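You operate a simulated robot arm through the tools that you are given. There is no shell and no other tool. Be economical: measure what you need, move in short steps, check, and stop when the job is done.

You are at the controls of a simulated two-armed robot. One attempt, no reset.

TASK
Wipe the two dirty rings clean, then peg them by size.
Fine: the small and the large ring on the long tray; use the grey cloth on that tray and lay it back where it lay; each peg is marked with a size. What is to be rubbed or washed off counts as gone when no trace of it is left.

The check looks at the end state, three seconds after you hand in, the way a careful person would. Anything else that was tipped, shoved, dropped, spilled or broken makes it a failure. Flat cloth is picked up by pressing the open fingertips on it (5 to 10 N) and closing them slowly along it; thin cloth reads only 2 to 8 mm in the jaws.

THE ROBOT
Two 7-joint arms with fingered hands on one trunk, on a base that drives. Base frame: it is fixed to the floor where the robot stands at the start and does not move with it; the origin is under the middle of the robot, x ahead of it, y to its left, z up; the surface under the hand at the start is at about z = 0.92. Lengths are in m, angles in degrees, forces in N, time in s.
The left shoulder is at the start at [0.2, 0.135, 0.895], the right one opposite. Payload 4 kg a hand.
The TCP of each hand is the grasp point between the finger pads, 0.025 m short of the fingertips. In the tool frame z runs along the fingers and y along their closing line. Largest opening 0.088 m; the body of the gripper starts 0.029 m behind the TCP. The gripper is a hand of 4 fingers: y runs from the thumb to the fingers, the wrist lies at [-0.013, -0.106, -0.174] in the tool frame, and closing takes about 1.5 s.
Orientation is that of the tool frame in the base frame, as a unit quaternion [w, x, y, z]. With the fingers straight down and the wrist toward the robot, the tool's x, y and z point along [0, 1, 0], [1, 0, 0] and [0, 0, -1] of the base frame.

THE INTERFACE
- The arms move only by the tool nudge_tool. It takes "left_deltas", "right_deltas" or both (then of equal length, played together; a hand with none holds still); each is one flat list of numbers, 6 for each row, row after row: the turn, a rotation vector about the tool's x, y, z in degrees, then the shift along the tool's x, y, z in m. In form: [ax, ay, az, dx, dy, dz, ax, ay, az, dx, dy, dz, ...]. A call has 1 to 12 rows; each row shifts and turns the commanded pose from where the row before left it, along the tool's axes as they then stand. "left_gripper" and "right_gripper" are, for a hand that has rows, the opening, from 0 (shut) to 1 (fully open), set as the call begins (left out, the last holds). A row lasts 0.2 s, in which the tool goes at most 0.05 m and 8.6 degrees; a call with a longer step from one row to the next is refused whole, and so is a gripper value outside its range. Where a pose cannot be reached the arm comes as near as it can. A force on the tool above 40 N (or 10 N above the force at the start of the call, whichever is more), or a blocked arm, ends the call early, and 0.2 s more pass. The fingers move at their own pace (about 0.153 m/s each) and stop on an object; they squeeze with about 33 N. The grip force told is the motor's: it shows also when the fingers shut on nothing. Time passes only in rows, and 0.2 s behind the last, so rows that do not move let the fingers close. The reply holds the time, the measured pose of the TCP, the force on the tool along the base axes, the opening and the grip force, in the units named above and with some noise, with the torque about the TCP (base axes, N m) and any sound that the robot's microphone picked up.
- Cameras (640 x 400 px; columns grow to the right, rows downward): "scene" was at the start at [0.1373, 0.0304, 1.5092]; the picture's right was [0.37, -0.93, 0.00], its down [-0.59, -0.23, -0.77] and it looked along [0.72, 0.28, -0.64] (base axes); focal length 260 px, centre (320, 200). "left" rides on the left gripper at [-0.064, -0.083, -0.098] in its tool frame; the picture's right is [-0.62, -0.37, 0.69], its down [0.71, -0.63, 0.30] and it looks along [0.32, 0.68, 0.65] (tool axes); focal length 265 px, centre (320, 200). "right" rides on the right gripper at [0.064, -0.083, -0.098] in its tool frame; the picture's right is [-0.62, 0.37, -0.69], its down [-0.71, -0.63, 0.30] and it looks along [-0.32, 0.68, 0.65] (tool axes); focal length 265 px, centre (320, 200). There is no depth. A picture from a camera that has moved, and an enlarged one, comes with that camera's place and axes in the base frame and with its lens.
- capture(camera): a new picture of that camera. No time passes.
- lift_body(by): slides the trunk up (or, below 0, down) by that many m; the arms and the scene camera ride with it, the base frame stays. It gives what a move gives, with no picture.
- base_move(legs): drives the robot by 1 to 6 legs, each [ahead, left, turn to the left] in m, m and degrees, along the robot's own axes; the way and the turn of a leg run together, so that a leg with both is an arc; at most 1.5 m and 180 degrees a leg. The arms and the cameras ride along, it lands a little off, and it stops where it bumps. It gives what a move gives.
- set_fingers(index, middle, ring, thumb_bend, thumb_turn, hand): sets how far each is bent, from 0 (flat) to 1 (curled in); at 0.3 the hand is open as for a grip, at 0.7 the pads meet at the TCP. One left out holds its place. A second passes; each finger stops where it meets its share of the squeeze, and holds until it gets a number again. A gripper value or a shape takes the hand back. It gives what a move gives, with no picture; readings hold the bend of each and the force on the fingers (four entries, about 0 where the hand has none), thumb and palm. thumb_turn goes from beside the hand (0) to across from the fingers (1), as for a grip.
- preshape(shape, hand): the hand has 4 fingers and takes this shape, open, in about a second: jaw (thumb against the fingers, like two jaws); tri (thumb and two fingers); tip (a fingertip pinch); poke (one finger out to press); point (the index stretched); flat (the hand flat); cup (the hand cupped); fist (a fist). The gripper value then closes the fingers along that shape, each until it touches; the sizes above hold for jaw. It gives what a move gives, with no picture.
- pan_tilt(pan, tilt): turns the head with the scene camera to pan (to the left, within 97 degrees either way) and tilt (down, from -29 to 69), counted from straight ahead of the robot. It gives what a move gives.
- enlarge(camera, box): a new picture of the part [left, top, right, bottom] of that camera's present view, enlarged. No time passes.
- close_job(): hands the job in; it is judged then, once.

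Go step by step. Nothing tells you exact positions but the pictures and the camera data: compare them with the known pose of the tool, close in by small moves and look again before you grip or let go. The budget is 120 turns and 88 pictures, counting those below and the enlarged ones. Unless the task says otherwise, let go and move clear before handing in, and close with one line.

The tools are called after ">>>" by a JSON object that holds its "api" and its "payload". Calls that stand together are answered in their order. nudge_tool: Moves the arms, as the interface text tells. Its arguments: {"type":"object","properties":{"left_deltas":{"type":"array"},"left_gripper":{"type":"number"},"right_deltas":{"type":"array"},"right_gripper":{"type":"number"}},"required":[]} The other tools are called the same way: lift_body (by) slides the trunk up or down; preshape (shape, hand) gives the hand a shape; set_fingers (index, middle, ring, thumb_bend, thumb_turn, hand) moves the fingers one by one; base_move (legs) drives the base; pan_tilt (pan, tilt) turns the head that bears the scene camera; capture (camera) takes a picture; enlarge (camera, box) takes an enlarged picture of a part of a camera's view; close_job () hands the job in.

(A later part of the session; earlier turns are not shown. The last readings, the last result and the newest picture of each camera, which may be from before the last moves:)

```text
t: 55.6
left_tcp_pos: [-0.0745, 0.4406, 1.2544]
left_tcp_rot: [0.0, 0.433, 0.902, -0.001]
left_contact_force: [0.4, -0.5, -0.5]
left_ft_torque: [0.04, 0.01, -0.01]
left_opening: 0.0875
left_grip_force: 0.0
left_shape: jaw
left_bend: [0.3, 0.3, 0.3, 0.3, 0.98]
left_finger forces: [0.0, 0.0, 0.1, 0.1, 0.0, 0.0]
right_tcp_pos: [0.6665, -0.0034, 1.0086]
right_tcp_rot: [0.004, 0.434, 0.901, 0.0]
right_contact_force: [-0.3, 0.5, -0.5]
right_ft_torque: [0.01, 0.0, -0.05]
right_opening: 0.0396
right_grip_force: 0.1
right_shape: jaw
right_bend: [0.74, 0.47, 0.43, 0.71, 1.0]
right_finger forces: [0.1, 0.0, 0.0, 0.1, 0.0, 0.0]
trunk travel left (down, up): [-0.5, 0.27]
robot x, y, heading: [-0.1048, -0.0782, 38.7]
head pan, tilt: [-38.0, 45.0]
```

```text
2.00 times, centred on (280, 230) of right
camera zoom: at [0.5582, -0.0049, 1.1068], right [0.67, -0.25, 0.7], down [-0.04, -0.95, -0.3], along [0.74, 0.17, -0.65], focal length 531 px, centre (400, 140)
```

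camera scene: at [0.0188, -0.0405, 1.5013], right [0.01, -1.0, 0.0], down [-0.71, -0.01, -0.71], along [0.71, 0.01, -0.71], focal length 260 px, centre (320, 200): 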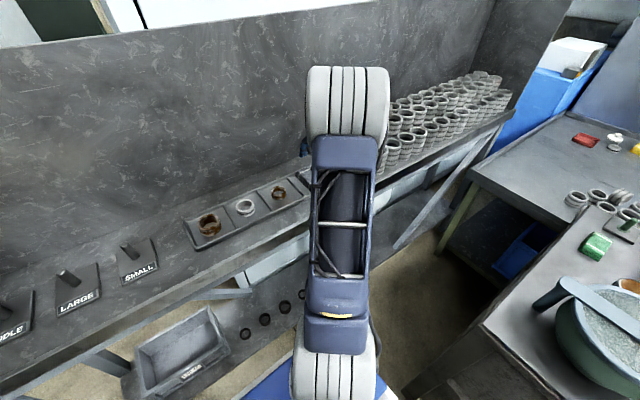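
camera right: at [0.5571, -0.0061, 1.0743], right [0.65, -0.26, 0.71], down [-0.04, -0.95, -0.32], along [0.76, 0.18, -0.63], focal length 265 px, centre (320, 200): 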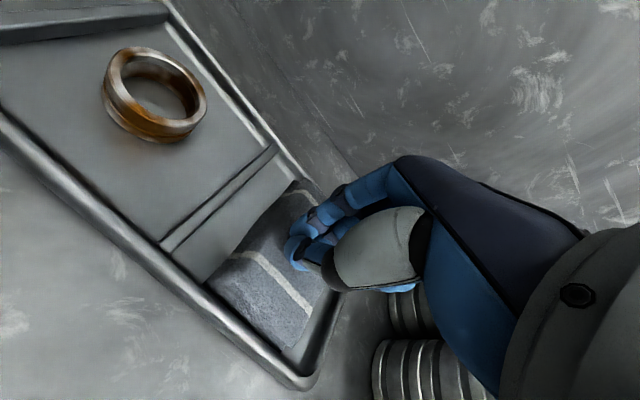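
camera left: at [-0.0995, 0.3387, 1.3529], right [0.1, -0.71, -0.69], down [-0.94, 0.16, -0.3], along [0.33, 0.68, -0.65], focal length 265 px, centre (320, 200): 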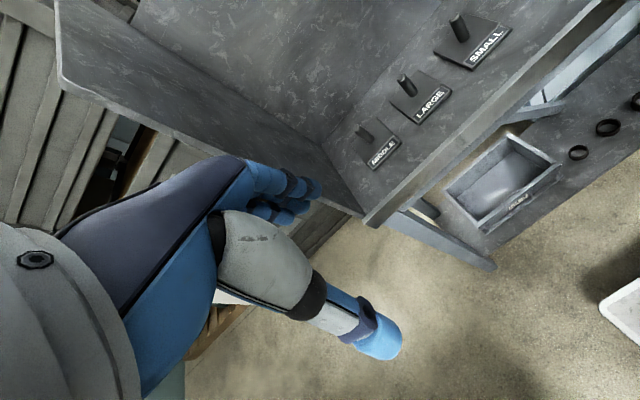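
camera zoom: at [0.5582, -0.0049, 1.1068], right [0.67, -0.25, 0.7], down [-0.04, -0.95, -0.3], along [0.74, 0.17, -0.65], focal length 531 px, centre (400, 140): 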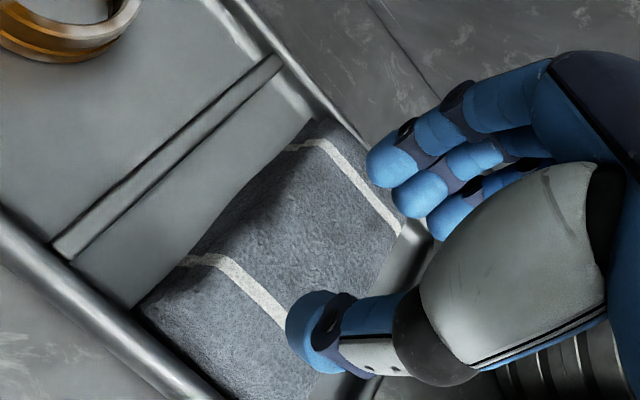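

Free-air closing shows the right geometry: fingers to 0.7 with the thumb only to 0.45, so my thumb had been over-curled. The cloth now also has a useful hump. I'll set the fingers accordingly and press again.

>>> {"api": "set_fingers", "payload": {"hand": "right", "index": 0.52, "middle": 0.52, "ring": 1.0, "thumb_bend": 0.38, "thumb_turn": 1.0}}

>>> {"api": "capture", "payload": {"camera": "right"}}

>>> {"api": "nudge_tool", "payload": {"right_deltas": [0, 0, 0, 0, 0, 0.02, 0, 0, 0, 0, 0, 0.008, 0, 0, 0, 0, 0, 0]}}

```text
t: 56.6
left_tcp_pos: [-0.0736, 0.4411, 1.2539]
left_tcp_rot: [0.0, 0.432, 0.902, 0.0]
left_contact_force: [-0.3, 0.3, 0.7]
left_ft_torque: [0.04, -0.02, 0.03]
left_opening: 0.0877
left_grip_force: 0.1
left_shape: jaw
left_bend: [0.3, 0.3, 0.3, 0.3, 0.98]
left_finger forces: [0.0, 0.0, 0.0, 0.0, 0.0, 0.0]
right_tcp_pos: [0.6647, -0.0023, 1.009]
right_tcp_rot: [0.004, 0.433, 0.902, 0.0]
right_contact_force: [0.3, 0.5, 0.5]
right_ft_torque: [0.01, -0.01, 0.0]
right_opening: 0.0517
right_grip_force: 0.2
right_shape: fingers
right_bend: [0.52, 0.52, 1.0, 0.38, 0.99]
right_finger forces: [0.0, 0.0, 0.0, 0.0, 0.0, 0.0]
trunk travel left (down, up): [-0.5, 0.27]
robot x, y, heading: [-0.1073, -0.0781, 38.7]
head pan, tilt: [-38.0, 45.0]
```

```text
55 pictures are left
camera right: at [0.5582, -0.0049, 1.1068], right [0.67, -0.25, 0.7], down [-0.04, -0.95, -0.3], along [0.74, 0.17, -0.65], focal length 265 px, centre (320, 200)
```

right: 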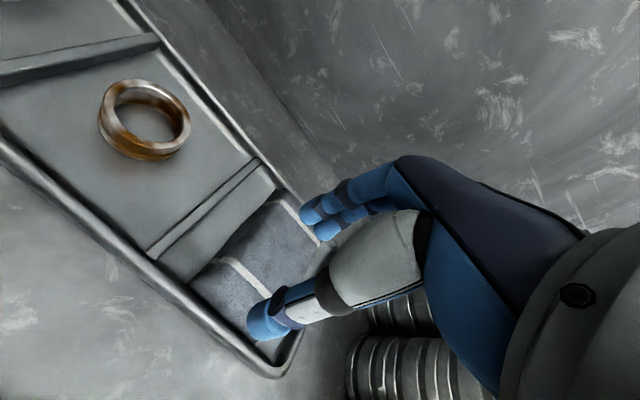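

```text
t: 57.5
left_tcp_pos: [-0.0747, 0.4398, 1.2529]
left_tcp_rot: [0.0, 0.432, 0.902, -0.001]
left_contact_force: [-0.2, -0.3, 0.0]
left_ft_torque: [-0.02, 0.0, 0.0]
left_opening: 0.0875
left_grip_force: 0.0
left_shape: jaw
left_bend: [0.3, 0.3, 0.3, 0.3, 0.98]
left_finger forces: [0.0, 0.0, 0.0, 0.0, 0.0, 0.2]
right_tcp_pos: [0.6652, -0.0026, 0.9808]
right_tcp_rot: [0.004, 0.433, 0.901, 0.0]
right_contact_force: [0.7, 0.6, 0.2]
right_ft_torque: [0.0, 0.0, 0.01]
right_opening: 0.0519
right_grip_force: 0.1
right_shape: fingers
right_bend: [0.52, 0.52, 1.0, 0.38, 0.99]
right_finger forces: [0.0, 0.1, 0.0, 0.1, 0.0, 0.0]
trunk travel left (down, up): [-0.5, 0.27]
robot x, y, heading: [-0.1069, -0.0788, 38.5]
head pan, tilt: [-38.0, 45.0]
```

Fingers at the far stripe, thumb at the near one. Lowering to contact.

>>> {"api": "nudge_tool", "payload": {"right_deltas": [0, 0, 0, 0, 0, 0.002, 0, 0, 0, 0, 0, 0]}}

>>> {"api": "nudge_tool", "payload": {"right_deltas": [0, 0, 0, 0, 0, 0.0015, 0, 0, 0, 0, 0, 0]}}

```text
t: 58.0
left_tcp_pos: [-0.0743, 0.4408, 1.2534]
left_tcp_rot: [0.0, 0.432, 0.902, 0.0]
left_contact_force: [0.3, -0.5, -0.5]
left_ft_torque: [0.01, 0.01, -0.04]
left_opening: 0.0879
left_grip_force: 0.1
left_shape: jaw
left_bend: [0.3, 0.3, 0.3, 0.3, 0.98]
left_finger forces: [0.1, 0.0, 0.1, 0.1, 0.0, 0.1]
right_tcp_pos: [0.6663, -0.0017, 0.9785]
right_tcp_rot: [0.006, 0.434, 0.901, 0.0]
right_contact_force: [-0.5, 0.1, 1.9]
right_ft_torque: [0.01, -0.06, 0.03]
right_opening: 0.0521
right_grip_force: 1.2
right_shape: fingers
right_bend: [0.52, 0.52, 1.0, 0.38, 0.99]
right_finger forces: [0.0, 2.1, 0.0, 0.1, 0.1, 0.0]
trunk travel left (down, up): [-0.5, 0.27]
robot x, y, heading: [-0.1097, -0.0782, 38.6]
head pan, tilt: [-38.0, 45.0]
```

```text
t: 58.6
left_tcp_pos: [-0.0739, 0.4415, 1.2541]
left_tcp_rot: [0.0, 0.432, 0.902, 0.0]
left_contact_force: [0.1, 0.5, 0.3]
left_ft_torque: [-0.02, 0.01, -0.01]
left_opening: 0.0877
left_grip_force: 0.1
left_shape: jaw
left_bend: [0.3, 0.3, 0.3, 0.3, 0.98]
left_finger forces: [0.1, 0.0, 0.2, 0.0, 0.0, 0.0]
right_tcp_pos: [0.6659, -0.0023, 0.9782]
right_tcp_rot: [0.005, 0.434, 0.901, 0.001]
right_contact_force: [-0.1, 0.4, 8.0]
right_ft_torque: [0.15, -0.23, 0.02]
right_opening: 0.052
right_grip_force: 4.5
right_shape: fingers
right_bend: [0.52, 0.51, 1.0, 0.38, 0.99]
right_finger forces: [0.1, 8.7, 0.0, 0.0, 0.1, 0.1]
trunk travel left (down, up): [-0.5, 0.27]
robot x, y, heading: [-0.1076, -0.0808, 38.6]
head pan, tilt: [-38.0, 45.0]
```

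Only the middle finger presses; tilting 2° to bring the thumb down.

>>> {"api": "nudge_tool", "payload": {"right_deltas": [-2, 0, 0, 0, 0, 0.0003, 0, 0, 0, 0, 0, 0]}}

```text
t: 59.2
left_tcp_pos: [-0.0752, 0.4394, 1.2534]
left_tcp_rot: [0.0, 0.432, 0.902, 0.001]
left_contact_force: [-0.5, 0.1, 0.1]
left_ft_torque: [0.0, 0.02, 0.0]
left_opening: 0.0877
left_grip_force: 0.0
left_shape: jaw
left_bend: [0.3, 0.3, 0.3, 0.3, 0.98]
left_finger forces: [0.0, 0.0, 0.0, 0.0, 0.1, 0.1]
right_tcp_pos: [0.6661, -0.0024, 0.9773]
right_tcp_rot: [0.013, 0.434, 0.901, 0.015]
right_contact_force: [1.1, 0.7, 7.4]
right_ft_torque: [0.09, -0.2, 0.03]
right_opening: 0.0522
right_grip_force: 3.8
right_shape: fingers
right_bend: [0.52, 0.51, 1.0, 0.38, 0.99]
right_finger forces: [0.0, 7.9, 0.0, 0.1, 0.1, 0.0]
trunk travel left (down, up): [-0.5, 0.27]
robot x, y, heading: [-0.105, -0.0796, 38.6]
head pan, tilt: [-38.0, 45.0]
```

>>> {"api": "nudge_tool", "payload": {"right_deltas": [-2.5, 0, 0, 0, 0, 0.0008, 0, 0, 0, 0, 0, 0]}}

```text
t: 59.9
left_tcp_pos: [-0.0743, 0.4397, 1.2533]
left_tcp_rot: [0.0, 0.432, 0.902, 0.0]
left_contact_force: [-0.4, 0.2, -0.4]
left_ft_torque: [-0.04, 0.0, 0.01]
left_opening: 0.0876
left_grip_force: 0.1
left_shape: jaw
left_bend: [0.3, 0.3, 0.3, 0.3, 0.98]
left_finger forces: [0.0, 0.0, 0.1, 0.0, 0.1, 0.0]
right_tcp_pos: [0.666, -0.0032, 0.9763]
right_tcp_rot: [0.022, 0.433, 0.901, 0.036]
right_contact_force: [-0.8, -1.5, 9.6]
right_ft_torque: [-0.08, 0.05, -0.02]
right_opening: 0.0535
right_grip_force: 4.3
right_shape: fingers
right_bend: [0.52, 0.52, 1.0, 0.37, 0.99]
right_finger forces: [0.1, 4.4, 0.1, 0.1, 4.1, 0.0]
trunk travel left (down, up): [-0.5, 0.27]
robot x, y, heading: [-0.1078, -0.0802, 38.6]
head pan, tilt: [-38.0, 45.0]
```

Balanced at about 4 N each. Now closing slowly and evenly.

>>> {"api": "set_fingers", "payload": {"hand": "right", "index": 0.57, "middle": 0.57, "thumb_bend": 0.4}}

>>> {"api": "set_fingers", "payload": {"hand": "right", "index": 0.62, "middle": 0.62, "thumb_bend": 0.42}}

```text
t: 60.9
left_tcp_pos: [-0.0753, 0.4397, 1.2526]
left_tcp_rot: [0.0, 0.432, 0.902, 0.0]
left_contact_force: [0.1, -0.6, 0.5]
left_ft_torque: [-0.01, -0.02, 0.01]
left_opening: 0.0872
left_grip_force: 0.0
left_shape: jaw
left_bend: [0.3, 0.3, 0.3, 0.3, 0.98]
left_finger forces: [0.0, 0.1, 0.0, 0.0, 0.0, 0.0]
right_tcp_pos: [0.6664, -0.0025, 0.9761]
right_tcp_rot: [0.022, 0.433, 0.901, 0.035]
right_contact_force: [-0.2, 1.5, 12.4]
right_ft_torque: [0.01, -0.08, -0.01]
right_opening: 0.0491
right_grip_force: 6.5
right_shape: fingers
right_bend: [0.56, 0.54, 1.0, 0.37, 0.99]
right_finger forces: [0.0, 7.9, 0.0, 0.0, 4.1, 0.0]
trunk travel left (down, up): [-0.5, 0.27]
robot x, y, heading: [-0.105, -0.0793, 38.4]
head pan, tilt: [-38.0, 45.0]
```

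```text
t: 61.9
left_tcp_pos: [-0.0753, 0.4402, 1.2529]
left_tcp_rot: [0.0, 0.433, 0.901, 0.0]
left_contact_force: [0.3, -0.7, -1.0]
left_ft_torque: [0.03, 0.0, 0.01]
left_opening: 0.0876
left_grip_force: 0.1
left_shape: jaw
left_bend: [0.3, 0.3, 0.3, 0.3, 0.98]
left_finger forces: [0.1, 0.0, 0.0, 0.0, 0.2, 0.1]
right_tcp_pos: [0.6662, -0.0028, 0.9767]
right_tcp_rot: [0.022, 0.432, 0.901, 0.036]
right_contact_force: [0.4, 1.7, 14.8]
right_ft_torque: [-0.05, -0.03, 0.03]
right_opening: 0.0426
right_grip_force: 7.4
right_shape: fingers
right_bend: [0.62, 0.59, 1.0, 0.38, 0.99]
right_finger forces: [0.0, 8.7, 0.0, 0.1, 5.4, 0.1]
trunk travel left (down, up): [-0.5, 0.27]
robot x, y, heading: [-0.1074, -0.0809, 38.6]
head pan, tilt: [-38.0, 45.0]
```

Both stay in contact while gathering. Continuing.

>>> {"api": "set_fingers", "payload": {"hand": "right", "index": 0.66, "middle": 0.66, "thumb_bend": 0.46}}

>>> {"api": "set_fingers", "payload": {"hand": "right", "index": 0.7, "middle": 0.7, "thumb_bend": 0.5}}

>>> {"api": "capture", "payload": {"camera": "right"}}

```text
t: 62.9
left_tcp_pos: [-0.0744, 0.4409, 1.2534]
left_tcp_rot: [0.0, 0.432, 0.902, 0.0]
left_contact_force: [0.5, 0.1, 1.2]
left_ft_torque: [0.0, 0.01, -0.03]
left_opening: 0.0873
left_grip_force: 0.1
left_shape: jaw
left_bend: [0.3, 0.3, 0.3, 0.3, 0.98]
left_finger forces: [0.0, 0.0, 0.1, 0.0, 0.0, 0.0]
right_tcp_pos: [0.6661, -0.0037, 0.9759]
right_tcp_rot: [0.021, 0.433, 0.901, 0.036]
right_contact_force: [-3.5, -2.7, 9.8]
right_ft_torque: [-0.26, 0.35, -0.03]
right_opening: 0.0372
right_grip_force: 5.3
right_shape: fingers
right_bend: [0.66, 0.66, 1.0, 0.4, 0.99]
right_finger forces: [0.0, 0.7, 0.0, 0.0, 9.8, 0.0]
trunk travel left (down, up): [-0.5, 0.27]
robot x, y, heading: [-0.1072, -0.0782, 38.6]
head pan, tilt: [-38.0, 45.0]
```

```text
t: 63.9
left_tcp_pos: [-0.0739, 0.4391, 1.2541]
left_tcp_rot: [0.0, 0.432, 0.902, 0.0]
left_contact_force: [-0.8, 0.0, 0.7]
left_ft_torque: [0.0, 0.01, 0.03]
left_opening: 0.0878
left_grip_force: 0.0
left_shape: jaw
left_bend: [0.3, 0.3, 0.3, 0.3, 0.98]
left_finger forces: [0.1, 0.0, 0.0, 0.1, 0.0, 0.1]
right_tcp_pos: [0.6659, -0.0035, 0.9764]
right_tcp_rot: [0.021, 0.432, 0.901, 0.036]
right_contact_force: [-4.4, -2.4, 9.1]
right_ft_torque: [-0.3, 0.4, -0.04]
right_opening: 0.0327
right_grip_force: 5.5
right_shape: fingers
right_bend: [0.7, 0.7, 1.0, 0.41, 0.99]
right_finger forces: [0.0, 0.0, 0.0, 0.0, 11.1, 0.1]
trunk travel left (down, up): [-0.5, 0.27]
robot x, y, heading: [-0.1075, -0.0776, 38.9]
head pan, tilt: [-38.0, 45.0]
```

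```text
54 pictures are left
camera right: at [0.5525, -0.0095, 1.0673], right [0.63, -0.29, 0.73], down [-0.02, -0.94, -0.35], along [0.78, 0.2, -0.59], focal length 265 px, centre (320, 200)
```

right: 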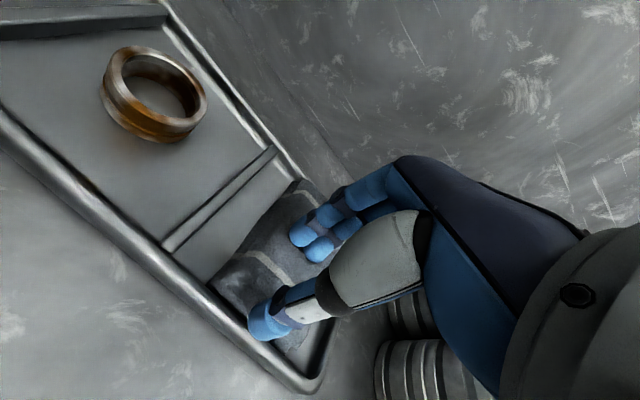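

The thumb drags and the fingers lifted; tilting back 1.5° to rebalance.

>>> {"api": "nudge_tool", "payload": {"right_deltas": [2, 0, 0, 0, 0, 0.0005, 0, 0, 0, 0, 0, 0]}}

>>> {"api": "set_fingers", "payload": {"hand": "right", "thumb_bend": 0.55}}

```text
t: 64.5
left_tcp_pos: [-0.0749, 0.4395, 1.2537]
left_tcp_rot: [0.0, 0.433, 0.902, 0.0]
left_contact_force: [-0.6, 0.2, 0.3]
left_ft_torque: [0.01, -0.02, -0.02]
left_opening: 0.0875
left_grip_force: 0.1
left_shape: jaw
left_bend: [0.3, 0.3, 0.3, 0.3, 0.98]
left_finger forces: [0.0, 0.1, 0.1, 0.0, 0.1, 0.1]
right_tcp_pos: [0.6662, -0.0027, 0.9761]
right_tcp_rot: [0.013, 0.433, 0.901, 0.018]
right_contact_force: [-4.6, -3.2, 5.3]
right_ft_torque: [-0.2, 0.27, -0.02]
right_opening: 0.0311
right_grip_force: 3.2
right_shape: fingers
right_bend: [0.7, 0.7, 1.0, 0.42, 0.99]
right_finger forces: [0.1, 0.0, 0.1, 0.0, 7.0, 0.0]
trunk travel left (down, up): [-0.5, 0.27]
robot x, y, heading: [-0.1023, -0.0755, 38.7]
head pan, tilt: [-38.0, 45.0]
```

```text
t: 65.5
left_tcp_pos: [-0.076, 0.4401, 1.2535]
left_tcp_rot: [0.0, 0.433, 0.901, 0.0]
left_contact_force: [-0.8, -0.4, 0.7]
left_ft_torque: [0.02, 0.0, 0.0]
left_opening: 0.0875
left_grip_force: 0.0
left_shape: jaw
left_bend: [0.3, 0.3, 0.3, 0.3, 0.98]
left_finger forces: [0.0, 0.1, 0.1, 0.0, 0.0, 0.0]
right_tcp_pos: [0.6654, -0.0015, 0.9767]
right_tcp_rot: [0.014, 0.432, 0.902, 0.02]
right_contact_force: [-4.4, -2.6, 9.6]
right_ft_torque: [-0.28, 0.36, -0.02]
right_opening: 0.0265
right_grip_force: 4.6
right_shape: fingers
right_bend: [0.7, 0.7, 1.0, 0.46, 1.0]
right_finger forces: [0.0, 0.0, 0.1, 0.0, 8.6, 0.1]
trunk travel left (down, up): [-0.5, 0.27]
robot x, y, heading: [-0.1058, -0.0792, 38.8]
head pan, tilt: [-38.0, 45.0]
```

Continuing: a bit more tilt back and more thumb.

>>> {"api": "nudge_tool", "payload": {"right_deltas": [1.5, 0, 0, 0, 0, 0.001, 0, 0, 0, 0, 0, 0]}}

>>> {"api": "set_fingers", "payload": {"hand": "right", "thumb_bend": 0.62}}

>>> {"api": "capture", "payload": {"camera": "right"}}

```text
t: 66.0
left_tcp_pos: [-0.0756, 0.4391, 1.2544]
left_tcp_rot: [0.0, 0.433, 0.901, 0.0]
left_contact_force: [0.1, 0.4, -0.2]
left_ft_torque: [0.02, 0.01, 0.01]
left_opening: 0.0877
left_grip_force: 0.1
left_shape: jaw
left_bend: [0.3, 0.3, 0.3, 0.3, 0.98]
left_finger forces: [0.1, 0.0, 0.0, 0.0, 0.1, 0.0]
right_tcp_pos: [0.6671, -0.0027, 0.9757]
right_tcp_rot: [0.008, 0.433, 0.901, 0.007]
right_contact_force: [-3.9, -1.7, 11.0]
right_ft_torque: [-0.11, 0.21, -0.01]
right_opening: 0.0262
right_grip_force: 6.9
right_shape: fingers
right_bend: [0.7, 0.7, 1.0, 0.47, 1.0]
right_finger forces: [6.0, 0.3, 0.0, 0.1, 7.1, 0.0]
trunk travel left (down, up): [-0.5, 0.27]
robot x, y, heading: [-0.1121, -0.0789, 38.9]
head pan, tilt: [-38.0, 45.0]
```

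```text
t: 67.0
left_tcp_pos: [-0.0754, 0.4393, 1.2526]
left_tcp_rot: [0.0, 0.434, 0.901, 0.0]
left_contact_force: [0.2, 0.4, 0.2]
left_ft_torque: [0.0, 0.01, -0.01]
left_opening: 0.0875
left_grip_force: 0.0
left_shape: jaw
left_bend: [0.3, 0.3, 0.3, 0.3, 0.98]
left_finger forces: [0.1, 0.0, 0.1, 0.0, 0.0, 0.0]
right_tcp_pos: [0.6662, -0.0022, 0.9767]
right_tcp_rot: [0.008, 0.434, 0.901, 0.008]
right_contact_force: [-5.5, -2.8, 16.5]
right_ft_torque: [-0.05, 0.31, -0.05]
right_opening: 0.0263
right_grip_force: 11.7
right_shape: fingers
right_bend: [0.69, 0.7, 1.0, 0.48, 1.0]
right_finger forces: [10.8, 0.1, 0.0, 0.0, 11.1, 0.0]
trunk travel left (down, up): [-0.5, 0.27]
robot x, y, heading: [-0.1039, -0.0808, 38.8]
head pan, tilt: [-38.0, 45.0]
```

```text
53 pictures are left
camera right: at [0.5569, -0.0058, 1.0719], right [0.66, -0.26, 0.71], down [-0.04, -0.95, -0.31], along [0.75, 0.18, -0.64], focal length 265 px, centre (320, 200)
```

right: 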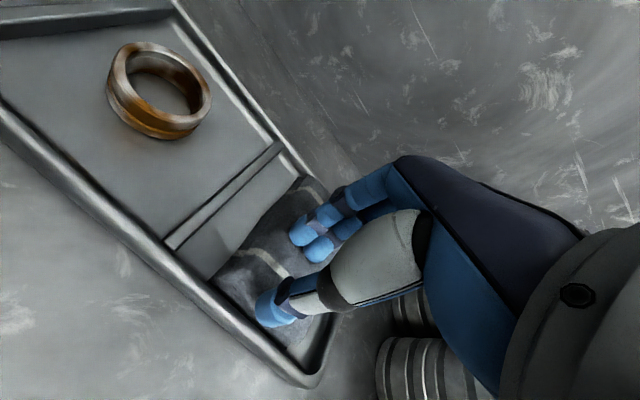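

Index and thumb now oppose each other with 11 N across a gathered fold. I'll squeeze harder and lift a little to test.

>>> {"api": "set_fingers", "payload": {"hand": "right", "thumb_bend": 0.8, "index": 0.85, "middle": 0.85}}

>>> {"api": "capture", "payload": {"camera": "right"}}

```text
t: 68.0
left_tcp_pos: [-0.0749, 0.44, 1.2529]
left_tcp_rot: [-0.001, 0.433, 0.902, 0.0]
left_contact_force: [-0.2, -0.7, -0.3]
left_ft_torque: [0.0, 0.0, -0.01]
left_opening: 0.0875
left_grip_force: 0.0
left_shape: jaw
left_bend: [0.3, 0.3, 0.3, 0.3, 0.98]
left_finger forces: [0.0, 0.1, 0.1, 0.0, 0.1, 0.0]
right_tcp_pos: [0.666, -0.0043, 0.9759]
right_tcp_rot: [0.008, 0.434, 0.901, 0.008]
right_contact_force: [-9.0, -5.5, 9.9]
right_ft_torque: [-0.39, 0.49, -0.09]
right_opening: 0.0187
right_grip_force: 10.1
right_shape: fingers
right_bend: [0.85, 0.85, 1.0, 0.5, 1.0]
right_finger forces: [0.0, 0.0, 0.0, 0.0, 19.8, 0.0]
trunk travel left (down, up): [-0.5, 0.27]
robot x, y, heading: [-0.108, -0.0793, 38.8]
head pan, tilt: [-38.0, 45.0]
```

```text
52 pictures are left
camera right: at [0.5568, -0.0061, 1.0713], right [0.66, -0.26, 0.7], down [-0.04, -0.95, -0.31], along [0.75, 0.18, -0.64], focal length 265 px, centre (320, 200)
```

right: 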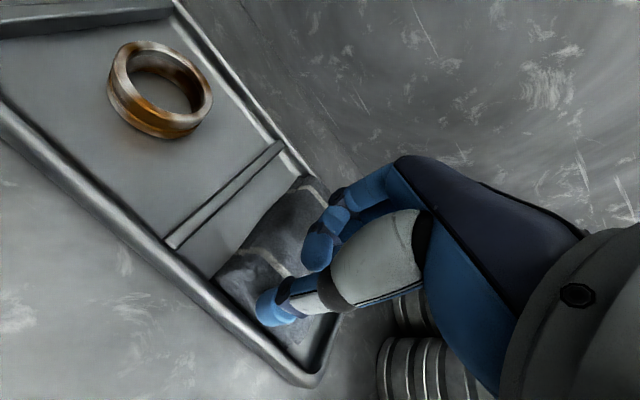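

The fingers curled past the fold instead of pinching it. I'll reset to a narrower, properly opposed pose, press both sides evenly, and then let the gripper's own squeeze close the last stretch.

>>> {"api": "nudge_tool", "payload": {"right_deltas": [0, 0, 0, 0, 0, -0.012, -3, 0, 0, 0, 0, 0]}}

>>> {"api": "set_fingers", "payload": {"hand": "right", "index": 0.57, "middle": 0.57, "thumb_bend": 0.4}}

>>> {"api": "nudge_tool", "payload": {"right_deltas": [0, 0, 0, 0, 0, 0.01, 0, 0, 0, 0, 0, 0.0025, 0, 0, 0, 0, 0, 0]}}

>>> {"api": "enlarge", "payload": {"camera": "right", "box": [160, 150, 400, 390]}}

```text
t: 68.7
left_tcp_pos: [-0.0746, 0.4392, 1.253]
left_tcp_rot: [0.0, 0.433, 0.901, -0.001]
left_contact_force: [-0.2, 0.0, 0.3]
left_ft_torque: [-0.03, -0.04, 0.01]
left_opening: 0.0878
left_grip_force: 0.1
left_shape: jaw
left_bend: [0.3, 0.3, 0.3, 0.3, 0.98]
left_finger forces: [0.1, 0.1, 0.1, 0.0, 0.0, 0.0]
right_tcp_pos: [0.6662, -0.0036, 0.9859]
right_tcp_rot: [0.019, 0.433, 0.901, 0.031]
right_contact_force: [-9.4, -7.6, 2.5]
right_ft_torque: [-0.28, 0.33, -0.08]
right_opening: 0.0186
right_grip_force: 5.9
right_shape: fingers
right_bend: [0.85, 0.85, 1.0, 0.5, 1.0]
right_finger forces: [0.0, 0.0, 0.0, 0.0, 12.7, 0.0]
trunk travel left (down, up): [-0.5, 0.27]
robot x, y, heading: [-0.1071, -0.0779, 39.0]
head pan, tilt: [-38.0, 45.0]
```

```text
t: 69.7
left_tcp_pos: [-0.0741, 0.4402, 1.2544]
left_tcp_rot: [0.001, 0.433, 0.901, 0.0]
left_contact_force: [0.7, 0.4, 0.0]
left_ft_torque: [-0.01, 0.0, 0.03]
left_opening: 0.0876
left_grip_force: 0.0
left_shape: jaw
left_bend: [0.3, 0.3, 0.3, 0.3, 0.98]
left_finger forces: [0.0, 0.0, 0.1, 0.0, 0.0, 0.0]
right_tcp_pos: [0.6655, -0.0029, 0.9876]
right_tcp_rot: [0.019, 0.433, 0.901, 0.032]
right_contact_force: [0.0, -0.2, -0.5]
right_ft_torque: [-0.01, 0.02, -0.01]
right_opening: 0.0455
right_grip_force: 0.1
right_shape: fingers
right_bend: [0.56, 0.56, 1.0, 0.4, 0.99]
right_finger forces: [0.0, 0.0, 0.1, 0.0, 0.0, 0.1]
trunk travel left (down, up): [-0.5, 0.27]
robot x, y, heading: [-0.109, -0.0814, 38.8]
head pan, tilt: [-38.0, 45.0]
```

```text
t: 70.5
left_tcp_pos: [-0.075, 0.4402, 1.2538]
left_tcp_rot: [0.0, 0.432, 0.902, 0.0]
left_contact_force: [-0.3, -0.5, -0.3]
left_ft_torque: [-0.03, 0.02, -0.03]
left_opening: 0.0873
left_grip_force: 0.1
left_shape: jaw
left_bend: [0.3, 0.3, 0.3, 0.3, 0.98]
left_finger forces: [0.2, 0.0, 0.0, 0.0, 0.1, 0.0]
right_tcp_pos: [0.6681, -0.0028, 0.9772]
right_tcp_rot: [0.021, 0.433, 0.901, 0.033]
right_contact_force: [0.7, 0.8, 19.0]
right_ft_torque: [-0.24, 0.2, 0.0]
right_opening: 0.0466
right_grip_force: 9.5
right_shape: fingers
right_bend: [0.56, 0.56, 1.0, 0.39, 0.99]
right_finger forces: [0.0, 7.1, 0.1, 0.0, 12.2, 0.0]
trunk travel left (down, up): [-0.5, 0.27]
robot x, y, heading: [-0.1048, -0.0789, 38.8]
head pan, tilt: [-38.0, 45.0]
```

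```text
1.67 times, centred on (280, 270) of right
camera zoom: at [0.5545, -0.0084, 1.0677], right [0.63, -0.28, 0.73], down [-0.02, -0.94, -0.34], along [0.78, 0.2, -0.6], focal length 442 px, centre (387, 83)
```

zoom: 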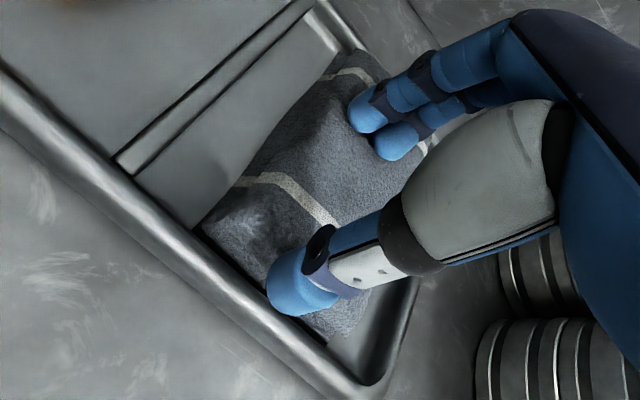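

Both sides press on a humped cloth. Easing slightly and closing in one slow sweep to the pads-meet pose.

>>> {"api": "nudge_tool", "payload": {"right_deltas": [0.5, 0, 0, 0, 0, -0.0004, 0, 0, 0, 0, 0, 0]}}

>>> {"api": "set_fingers", "payload": {"hand": "right", "index": 0.64, "middle": 0.64, "thumb_bend": 0.5}}

>>> {"api": "nudge_tool", "payload": {"right_deltas": [0, 0, 0, 0, 0, 0.001, 0, 0, 0, 0, 0, 0]}}

```text
t: 71.0
left_tcp_pos: [-0.0754, 0.4415, 1.2538]
left_tcp_rot: [0.0, 0.433, 0.902, 0.0]
left_contact_force: [0.8, -0.1, 0.4]
left_ft_torque: [0.0, 0.02, 0.01]
left_opening: 0.0878
left_grip_force: 0.1
left_shape: jaw
left_bend: [0.3, 0.3, 0.3, 0.3, 0.98]
left_finger forces: [0.0, 0.0, 0.0, 0.0, 0.0, 0.0]
right_tcp_pos: [0.6668, -0.0027, 0.9764]
right_tcp_rot: [0.019, 0.433, 0.901, 0.028]
right_contact_force: [1.6, 0.6, 26.2]
right_ft_torque: [0.05, -0.11, -0.01]
right_opening: 0.047
right_grip_force: 13.8
right_shape: fingers
right_bend: [0.56, 0.55, 1.0, 0.4, 0.99]
right_finger forces: [6.2, 11.2, 0.0, 0.1, 9.4, 0.1]
trunk travel left (down, up): [-0.5, 0.27]
robot x, y, heading: [-0.111, -0.0748, 38.5]
head pan, tilt: [-38.0, 45.0]
```

```text
t: 72.0
left_tcp_pos: [-0.0752, 0.4409, 1.2545]
left_tcp_rot: [0.0, 0.432, 0.902, 0.0]
left_contact_force: [0.2, 0.5, -0.2]
left_ft_torque: [0.02, -0.01, 0.01]
left_opening: 0.0876
left_grip_force: 0.0
left_shape: jaw
left_bend: [0.3, 0.3, 0.3, 0.3, 0.98]
left_finger forces: [0.0, 0.0, 0.0, 0.0, 0.0, 0.0]
right_tcp_pos: [0.6684, -0.0011, 0.9763]
right_tcp_rot: [0.019, 0.433, 0.901, 0.028]
right_contact_force: [2.8, 3.3, 33.2]
right_ft_torque: [0.05, -0.3, 0.02]
right_opening: 0.0369
right_grip_force: 17.2
right_shape: fingers
right_bend: [0.64, 0.55, 1.0, 0.43, 0.99]
right_finger forces: [0.8, 23.0, 0.1, 0.0, 10.0, 0.1]
trunk travel left (down, up): [-0.5, 0.27]
robot x, y, heading: [-0.1047, -0.0824, 38.7]
head pan, tilt: [-38.0, 45.0]
```

```text
t: 72.7
left_tcp_pos: [-0.0756, 0.4396, 1.2528]
left_tcp_rot: [-0.001, 0.432, 0.902, -0.001]
left_contact_force: [0.2, -0.2, 0.7]
left_ft_torque: [-0.02, 0.02, -0.01]
left_opening: 0.0877
left_grip_force: 0.1
left_shape: jaw
left_bend: [0.3, 0.3, 0.3, 0.3, 0.98]
left_finger forces: [0.0, 0.1, 0.0, 0.1, 0.1, 0.1]
right_tcp_pos: [0.6692, -0.0019, 0.9762]
right_tcp_rot: [0.019, 0.433, 0.901, 0.029]
right_contact_force: [1.1, 2.5, 38.6]
right_ft_torque: [0.04, -0.2, 0.02]
right_opening: 0.0369
right_grip_force: 20.2
right_shape: fingers
right_bend: [0.64, 0.55, 1.0, 0.43, 0.99]
right_finger forces: [3.6, 23.2, 0.0, 0.0, 12.7, 0.0]
trunk travel left (down, up): [-0.5, 0.27]
robot x, y, heading: [-0.1088, -0.078, 38.7]
head pan, tilt: [-38.0, 45.0]
```

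Forces are high but well opposed. I'll ease 1.5 mm and let the gripper squeeze shut from here.

>>> {"api": "nudge_tool", "payload": {"right_deltas": [0, 0, 0, 0, 0, -0.0018, 0, 0, 0, 0, 0, 0]}}

>>> {"api": "nudge_tool", "payload": {"right_deltas": [0, 0, 0, 0, 0, 0.0005, 0, 0, 0, 0, 0, 0.0005, 0, 0, 0, 0, 0, 0.0005, 0, 0, 0, 0, 0, 0.0005, 0, 0, 0, 0, 0, 0, 0, 0, 0, 0, 0, 0], "right_gripper": 0}}

>>> {"api": "enlarge", "payload": {"camera": "right", "box": [160, 150, 400, 390]}}

```text
t: 73.2
left_tcp_pos: [-0.0761, 0.4405, 1.2544]
left_tcp_rot: [0.001, 0.432, 0.902, 0.001]
left_contact_force: [0.1, -0.4, 1.2]
left_ft_torque: [0.02, 0.01, 0.0]
left_opening: 0.0879
left_grip_force: 0.1
left_shape: jaw
left_bend: [0.3, 0.3, 0.3, 0.3, 0.98]
left_finger forces: [0.0, 0.0, 0.1, 0.1, 0.0, 0.0]
right_tcp_pos: [0.6671, -0.002, 0.9768]
right_tcp_rot: [0.018, 0.432, 0.901, 0.027]
right_contact_force: [2.9, 4.0, 32.6]
right_ft_torque: [0.07, -0.25, 0.06]
right_opening: 0.0367
right_grip_force: 16.2
right_shape: fingers
right_bend: [0.64, 0.55, 1.0, 0.43, 0.99]
right_finger forces: [0.6, 22.0, 0.0, 0.0, 10.1, 0.0]
trunk travel left (down, up): [-0.5, 0.27]
robot x, y, heading: [-0.1086, -0.0791, 38.5]
head pan, tilt: [-38.0, 45.0]
```

```text
t: 73.8
left_tcp_pos: [-0.0766, 0.4394, 1.2536]
left_tcp_rot: [0.001, 0.433, 0.902, 0.0]
left_contact_force: [0.1, -0.4, -0.5]
left_ft_torque: [0.01, 0.0, 0.0]
left_opening: 0.0877
left_grip_force: 0.0
left_shape: jaw
left_bend: [0.3, 0.3, 0.3, 0.3, 0.98]
left_finger forces: [0.0, 0.0, 0.0, 0.1, 0.0, 0.0]
right_tcp_pos: [0.6643, -0.0088, 0.9737]
right_tcp_rot: [0.015, 0.435, 0.9, 0.024]
right_contact_force: [-24.3, -17.6, 23.6]
right_ft_torque: [-0.9, 1.16, -0.1]
right_opening: 0.0173
right_grip_force: 32.6
right_shape: jaw
right_bend: [0.7, 0.7, 0.7, 0.68, 1.0]
right_finger forces: [0.0, 0.1, 0.1, 0.1, 42.6, 0.0]
trunk travel left (down, up): [-0.5, 0.27]
robot x, y, heading: [-0.107, -0.0791, 38.6]
head pan, tilt: [-38.0, 45.0]
stopped in row 2 (right hand): the force on the tool passed its limit at 46 N (the readings are from after the stop); the commanded pose is now the measured one
```

```text
1.67 times, centred on (280, 270) of right
camera zoom: at [0.552, -0.0141, 1.0669], right [0.64, -0.28, 0.72], down [-0.04, -0.94, -0.33], along [0.77, 0.19, -0.61], focal length 442 px, centre (387, 83)
```

zoom: 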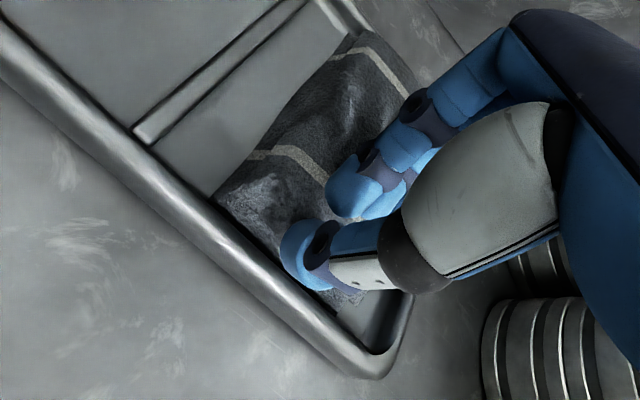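

The thumb is jammed on the near end with the fingers already at the pinch point. Easing up in small steps to let it slide the cloth in.

>>> {"api": "nudge_tool", "payload": {"right_deltas": [0, 0, 0, 0, 0, -0.001, 0, 0, 0, 0, 0, 0, 0, 0, 0, 0, 0, -0.001, 0, 0, 0, 0, 0, 0]}}

>>> {"api": "enlarge", "payload": {"camera": "right", "box": [160, 150, 400, 390]}}

```text
t: 74.8
left_tcp_pos: [-0.0756, 0.4381, 1.2532]
left_tcp_rot: [0.001, 0.433, 0.902, 0.001]
left_contact_force: [0.2, -0.1, -0.4]
left_ft_torque: [0.0, -0.03, 0.0]
left_opening: 0.0876
left_grip_force: 0.0
left_shape: jaw
left_bend: [0.3, 0.3, 0.3, 0.3, 0.98]
left_finger forces: [0.0, 0.0, 0.1, 0.0, 0.1, 0.0]
right_tcp_pos: [0.6647, -0.0072, 0.9746]
right_tcp_rot: [0.014, 0.435, 0.9, 0.024]
right_contact_force: [-24.1, -19.7, 5.5]
right_ft_torque: [-0.55, 0.78, -0.12]
right_opening: 0.0175
right_grip_force: 32.7
right_shape: jaw
right_bend: [0.7, 0.7, 0.7, 0.68, 1.0]
right_finger forces: [0.0, 0.0, 0.0, 0.0, 38.8, 0.1]
trunk travel left (down, up): [-0.5, 0.27]
robot x, y, heading: [-0.1051, -0.0766, 38.8]
head pan, tilt: [-38.0, 45.0]
```

```text
1.67 times, centred on (280, 270) of right
camera zoom: at [0.5524, -0.0131, 1.0675], right [0.64, -0.28, 0.71], down [-0.03, -0.94, -0.34], along [0.77, 0.19, -0.61], focal length 442 px, centre (387, 83)
```

zoom: 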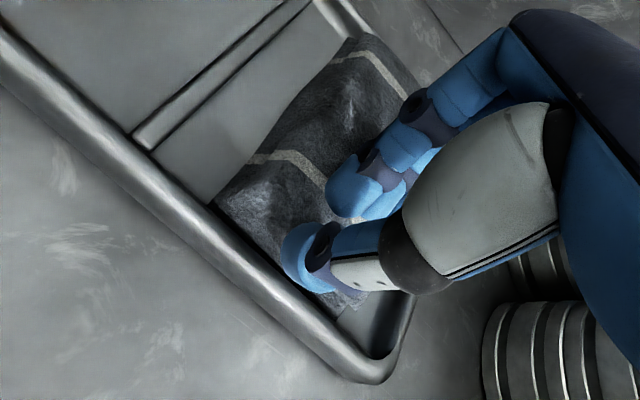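

The thumb pushes the cloth against the far rim while the fingers hover above. Tilting the finger side down onto the fold.

>>> {"api": "nudge_tool", "payload": {"right_deltas": [4, 0, 0, 0, 0, 0.0005, 4, 0, 0, 0, 0, 0.001, 0, 0, 0, 0, 0, 0, 0, 0, 0, 0, 0, 0]}}

>>> {"api": "enlarge", "payload": {"camera": "right", "box": [160, 150, 400, 390]}}

```text
t: 75.8
left_tcp_pos: [-0.0746, 0.4388, 1.2529]
left_tcp_rot: [-0.001, 0.433, 0.902, 0.0]
left_contact_force: [-0.4, -0.2, -0.7]
left_ft_torque: [0.01, 0.0, 0.01]
left_opening: 0.0877
left_grip_force: 0.0
left_shape: jaw
left_bend: [0.3, 0.3, 0.3, 0.3, 0.98]
left_finger forces: [0.1, 0.1, 0.1, 0.1, 0.0, 0.1]
right_tcp_pos: [0.6638, -0.0063, 0.9725]
right_tcp_rot: [-0.016, 0.434, 0.9, -0.039]
right_contact_force: [-20.2, -15.7, 3.5]
right_ft_torque: [-0.37, 0.57, -0.07]
right_opening: 0.016
right_grip_force: 32.8
right_shape: jaw
right_bend: [0.7, 0.7, 0.7, 0.68, 1.0]
right_finger forces: [0.0, 0.1, 0.0, 0.1, 31.0, 0.0]
trunk travel left (down, up): [-0.5, 0.27]
robot x, y, heading: [-0.1069, -0.0774, 38.7]
head pan, tilt: [-38.0, 45.0]
```

```text
1.67 times, centred on (280, 270) of right
camera zoom: at [0.5637, -0.0037, 1.078], right [0.72, -0.22, 0.66], down [-0.07, -0.97, -0.25], along [0.69, 0.13, -0.71], focal length 442 px, centre (387, 83)
```

zoom: 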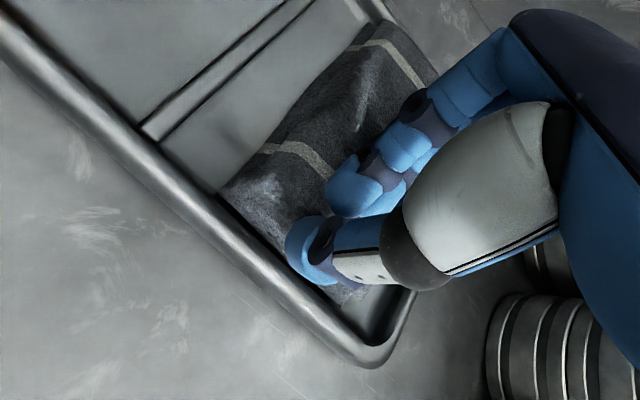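

Vertical force is low now; lowering 3 mm so the fingers press into the fold beside the thumb.

>>> {"api": "nudge_tool", "payload": {"right_deltas": [0, 0, 0, 0, 0, 0.0015, 0, 0, 0, 0, 0, 0.0015, 0, 0, 0, 0, 0, 0]}}

>>> {"api": "nudge_tool", "payload": {"right_deltas": [0, 0, 0, 0, 0, 0.0015, 0, 0, 0, 0, 0, 0.0015, 0, 0, 0, 0, 0, 0]}}

```text
t: 76.5
left_tcp_pos: [-0.0764, 0.4388, 1.2544]
left_tcp_rot: [0.0, 0.432, 0.902, 0.0]
left_contact_force: [-0.6, 0.1, -0.4]
left_ft_torque: [-0.01, -0.05, 0.0]
left_opening: 0.0876
left_grip_force: 0.1
left_shape: jaw
left_bend: [0.3, 0.3, 0.3, 0.3, 0.98]
left_finger forces: [0.0, 0.0, 0.0, 0.0, 0.0, 0.1]
right_tcp_pos: [0.6638, -0.007, 0.9708]
right_tcp_rot: [-0.016, 0.435, 0.9, -0.039]
right_contact_force: [-20.2, -16.1, 3.9]
right_ft_torque: [-0.39, 0.52, -0.07]
right_opening: 0.0158
right_grip_force: 32.6
right_shape: jaw
right_bend: [0.7, 0.7, 0.7, 0.68, 1.0]
right_finger forces: [0.0, 0.1, 0.0, 0.0, 31.3, 0.0]
trunk travel left (down, up): [-0.5, 0.27]
robot x, y, heading: [-0.108, -0.0776, 38.9]
head pan, tilt: [-38.0, 45.0]
```

```text
t: 77.3
left_tcp_pos: [-0.0769, 0.4394, 1.254]
left_tcp_rot: [0.0, 0.433, 0.901, 0.0]
left_contact_force: [-0.5, -0.5, 0.1]
left_ft_torque: [0.01, 0.0, -0.03]
left_opening: 0.0874
left_grip_force: 0.0
left_shape: jaw
left_bend: [0.3, 0.3, 0.3, 0.3, 0.98]
left_finger forces: [0.0, 0.1, 0.0, 0.1, 0.1, 0.0]
right_tcp_pos: [0.6646, -0.0051, 0.9698]
right_tcp_rot: [-0.015, 0.435, 0.899, -0.038]
right_contact_force: [-21.8, -15.8, 27.6]
right_ft_torque: [-0.94, 1.15, -0.11]
right_opening: 0.0161
right_grip_force: 32.9
right_shape: jaw
right_bend: [0.7, 0.7, 0.7, 0.68, 1.0]
right_finger forces: [0.0, 0.0, 0.0, 0.0, 43.1, 0.1]
trunk travel left (down, up): [-0.5, 0.27]
robot x, y, heading: [-0.1085, -0.0805, 38.7]
head pan, tilt: [-38.0, 45.0]
```

The thumb seems to have gone down beyond the cloth's near edge and is pushing its side, so the cloth has a solid thickness; it is about 67 mm wide, so I may grip it across its width. I'll open, lift, and turn the hand 90°.

>>> {"api": "nudge_tool", "payload": {"right_deltas": [0, 0, 0, 0, 0, 0, 0, 0, 0, 0, 0, 0, 0, 0, 0, 0, 0, 0, 0, 0, 0, 0, 0, -0.03, -5, 0, 0, 0, 0, -0.03, 0, 0, 0, 0, 0, -0.03], "right_gripper": 1}}

>>> {"api": "capture", "payload": {"camera": "right"}}

>>> {"api": "nudge_tool", "payload": {"right_deltas": [0, 0, 8, 0, 0, 0, 0, 0, 8, 0, 0, 0, 0, 0, 8, 0, 0, 0, 0, 0, 8, 0, 0, 0, 0, 0, 8, 0, 0, 0, 0, 0, 8, 0, 0, 0, 0, 0, 8, 0, 0, 0, 0, 0, 8, 0, 0, 0, 0, 0, 8, 0, 0, 0, 0, 0, 8, 0, 0, 0, 0, 0, 8, 0, 0, 0, 0, 0, 2, 0, 0, 0]}}

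>>> {"api": "capture", "payload": {"camera": "right"}}

```text
t: 77.8
left_tcp_pos: [-0.0767, 0.4388, 1.2538]
left_tcp_rot: [0.0, 0.432, 0.902, 0.0]
left_contact_force: [0.0, -0.5, 0.4]
left_ft_torque: [0.0, 0.01, 0.0]
left_opening: 0.0878
left_grip_force: 0.0
left_shape: jaw
left_bend: [0.3, 0.3, 0.3, 0.3, 0.98]
left_finger forces: [0.1, 0.0, 0.0, 0.1, 0.1, 0.1]
right_tcp_pos: [0.6693, -0.0053, 0.9762]
right_tcp_rot: [-0.005, 0.437, 0.899, -0.031]
right_contact_force: [-2.2, -2.4, 23.9]
right_ft_torque: [0.54, -0.95, -0.04]
right_opening: 0.0847
right_grip_force: 0.0
right_shape: jaw
right_bend: [0.3, 0.3, 0.3, 0.3, 0.98]
right_finger forces: [0.0, 23.6, 0.1, 0.1, 0.1, 0.0]
trunk travel left (down, up): [-0.5, 0.27]
robot x, y, heading: [-0.1068, -0.0793, 38.4]
head pan, tilt: [-38.0, 45.0]
stopped in row 2 (right hand): the force on the tool passed its limit at 59 N (the readings are from after the stop); the commanded pose is now the measured one
```

```text
47 pictures are left
camera right: at [0.5672, -0.0012, 1.0784], right [0.7, -0.22, 0.68], down [-0.06, -0.97, -0.25], along [0.71, 0.13, -0.69], focal length 265 px, centre (320, 200)
```

right: 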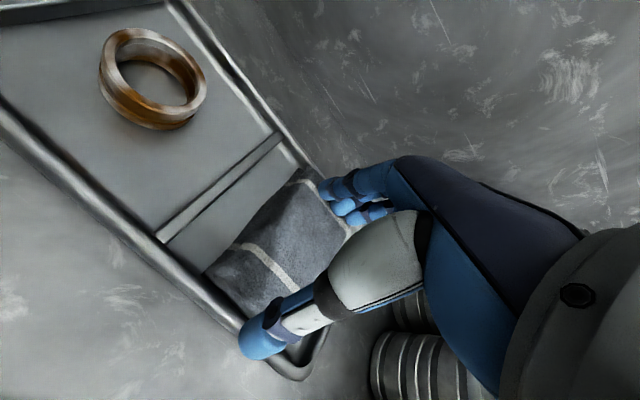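

```text
t: 80.5
left_tcp_pos: [-0.0738, 0.4397, 1.2538]
left_tcp_rot: [0.001, 0.434, 0.901, 0.0]
left_contact_force: [0.2, -0.1, -0.5]
left_ft_torque: [-0.01, 0.01, -0.02]
left_opening: 0.0877
left_grip_force: 0.0
left_shape: jaw
left_bend: [0.3, 0.3, 0.3, 0.3, 0.98]
left_finger forces: [0.0, 0.0, 0.0, 0.1, 0.0, 0.1]
right_tcp_pos: [0.6685, -0.0043, 0.9734]
right_tcp_rot: [0.019, 0.945, 0.327, -0.03]
right_contact_force: [0.3, -0.9, 1.0]
right_ft_torque: [0.01, 0.0, 0.0]
right_opening: 0.0876
right_grip_force: 0.1
right_shape: jaw
right_bend: [0.3, 0.3, 0.3, 0.3, 0.98]
right_finger forces: [0.0, 0.0, 0.0, 0.1, 0.0, 0.1]
trunk travel left (down, up): [-0.5, 0.27]
robot x, y, heading: [-0.1091, -0.0758, 38.4]
head pan, tilt: [-38.0, 45.0]
```

```text
46 pictures are left
camera right: at [0.6704, 0.105, 1.0656], right [-0.23, -0.63, 0.74], down [-0.96, 0.04, -0.26], along [0.14, -0.77, -0.62], focal length 265 px, centre (320, 200)
```

right: 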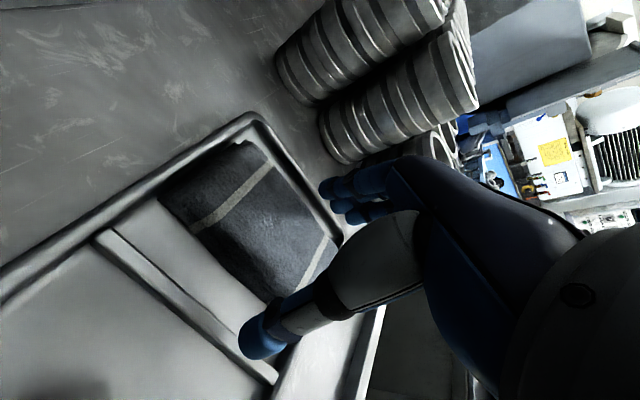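

The lift was cut short by the opening force, but the turn went cleanly with no contact. I'll raise a bit, level the hand and shift over the cloth centre.

>>> {"api": "nudge_tool", "payload": {"right_deltas": [0, 0, 0, 0, 0, -0.015, 0, 4, 0, 0, 0, -0.01, 0, 0, 0, 0.014, 0.006, 0, 0, 0, 0, 0, 0, 0]}}

>>> {"api": "capture", "payload": {"camera": "right"}}

```text
t: 81.5
left_tcp_pos: [-0.0749, 0.4397, 1.2537]
left_tcp_rot: [0.0, 0.433, 0.901, 0.0]
left_contact_force: [0.2, 0.1, -0.2]
left_ft_torque: [-0.01, 0.0, 0.02]
left_opening: 0.0873
left_grip_force: 0.1
left_shape: jaw
left_bend: [0.3, 0.3, 0.3, 0.3, 0.98]
left_finger forces: [0.0, 0.1, 0.0, 0.1, 0.1, 0.0]
right_tcp_pos: [0.6859, 0.0011, 0.9987]
right_tcp_rot: [0.007, 0.945, 0.328, 0.003]
right_contact_force: [-0.4, -1.0, 0.3]
right_ft_torque: [0.03, -0.01, 0.0]
right_opening: 0.0878
right_grip_force: 0.0
right_shape: jaw
right_bend: [0.3, 0.3, 0.3, 0.3, 0.98]
right_finger forces: [0.0, 0.1, 0.1, 0.0, 0.0, 0.0]
trunk travel left (down, up): [-0.5, 0.27]
robot x, y, heading: [-0.1106, -0.0807, 38.8]
head pan, tilt: [-38.0, 45.0]
```

```text
45 pictures are left
camera right: at [0.6811, 0.1064, 1.0953], right [-0.26, -0.67, 0.7], down [-0.95, 0.05, -0.31], along [0.18, -0.74, -0.64], focal length 265 px, centre (320, 200)
```

right: 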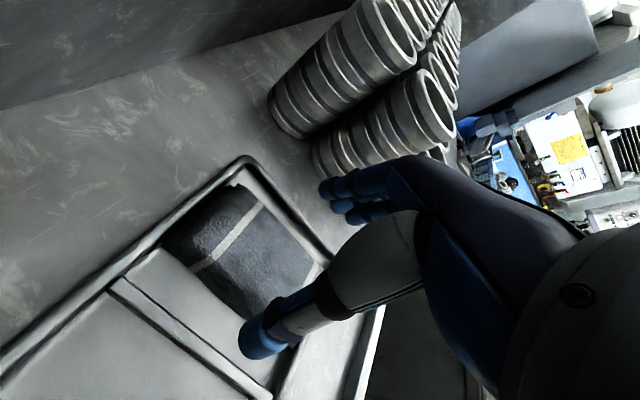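

The fingers would land on the right rim while the thumb is right in the gap by the divider. I'll narrow just the fingers slightly and lower to the tray floor.

>>> {"api": "set_fingers", "payload": {"hand": "right", "index": 0.38, "middle": 0.38, "ring": 0.38, "thumb_bend": 0.3}}

>>> {"api": "nudge_tool", "payload": {"right_deltas": [0, 0, 0, 0, 0, 0.015, 0, 0, 0, 0, 0, 0.005, 0, 0, 0, 0, 0, 0]}}

>>> {"api": "enlarge", "payload": {"camera": "right", "box": [130, 120, 450, 360]}}

```text
t: 82.5
left_tcp_pos: [-0.0743, 0.4403, 1.253]
left_tcp_rot: [0.001, 0.433, 0.901, 0.0]
left_contact_force: [0.8, 0.6, -0.2]
left_ft_torque: [-0.01, 0.04, -0.01]
left_opening: 0.0876
left_grip_force: 0.1
left_shape: jaw
left_bend: [0.3, 0.3, 0.3, 0.3, 0.98]
left_finger forces: [0.0, 0.0, 0.0, 0.0, 0.0, 0.1]
right_tcp_pos: [0.6848, 0.0011, 0.9976]
right_tcp_rot: [0.006, 0.944, 0.329, 0.004]
right_contact_force: [-0.6, -0.3, -0.4]
right_ft_torque: [-0.01, 0.0, 0.01]
right_opening: 0.0763
right_grip_force: 0.2
right_shape: fingers
right_bend: [0.38, 0.38, 0.38, 0.3, 0.98]
right_finger forces: [0.0, 0.0, 0.0, 0.0, 0.0, 0.1]
trunk travel left (down, up): [-0.5, 0.27]
robot x, y, heading: [-0.1064, -0.0789, 38.5]
head pan, tilt: [-38.0, 45.0]
```

```text
t: 83.2
left_tcp_pos: [-0.0739, 0.441, 1.2537]
left_tcp_rot: [-0.001, 0.432, 0.902, 0.0]
left_contact_force: [0.2, 0.2, 0.3]
left_ft_torque: [-0.02, 0.0, -0.01]
left_opening: 0.0875
left_grip_force: 0.2
left_shape: jaw
left_bend: [0.3, 0.3, 0.3, 0.3, 0.98]
left_finger forces: [0.0, 0.0, 0.1, 0.1, 0.1, 0.0]
right_tcp_pos: [0.6864, -0.0002, 0.9771]
right_tcp_rot: [0.007, 0.944, 0.33, 0.003]
right_contact_force: [-0.3, -0.8, 0.1]
right_ft_torque: [0.02, 0.02, -0.04]
right_opening: 0.0763
right_grip_force: 0.0
right_shape: fingers
right_bend: [0.38, 0.38, 0.38, 0.3, 0.98]
right_finger forces: [0.0, 0.0, 0.0, 0.0, 0.1, 0.0]
trunk travel left (down, up): [-0.5, 0.27]
robot x, y, heading: [-0.1092, -0.0814, 38.9]
head pan, tilt: [-38.0, 45.0]
```

```text
1.67 times, centred on (290, 240) of right
camera zoom: at [0.6817, 0.1055, 1.0752], right [-0.27, -0.67, 0.7], down [-0.95, 0.05, -0.32], along [0.18, -0.74, -0.64], focal length 442 px, centre (370, 133)
```

zoom: 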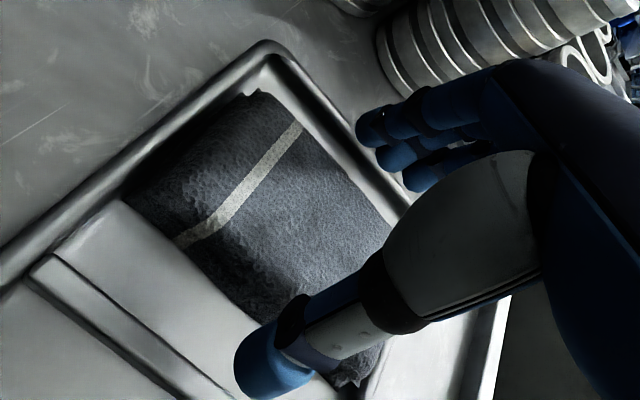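

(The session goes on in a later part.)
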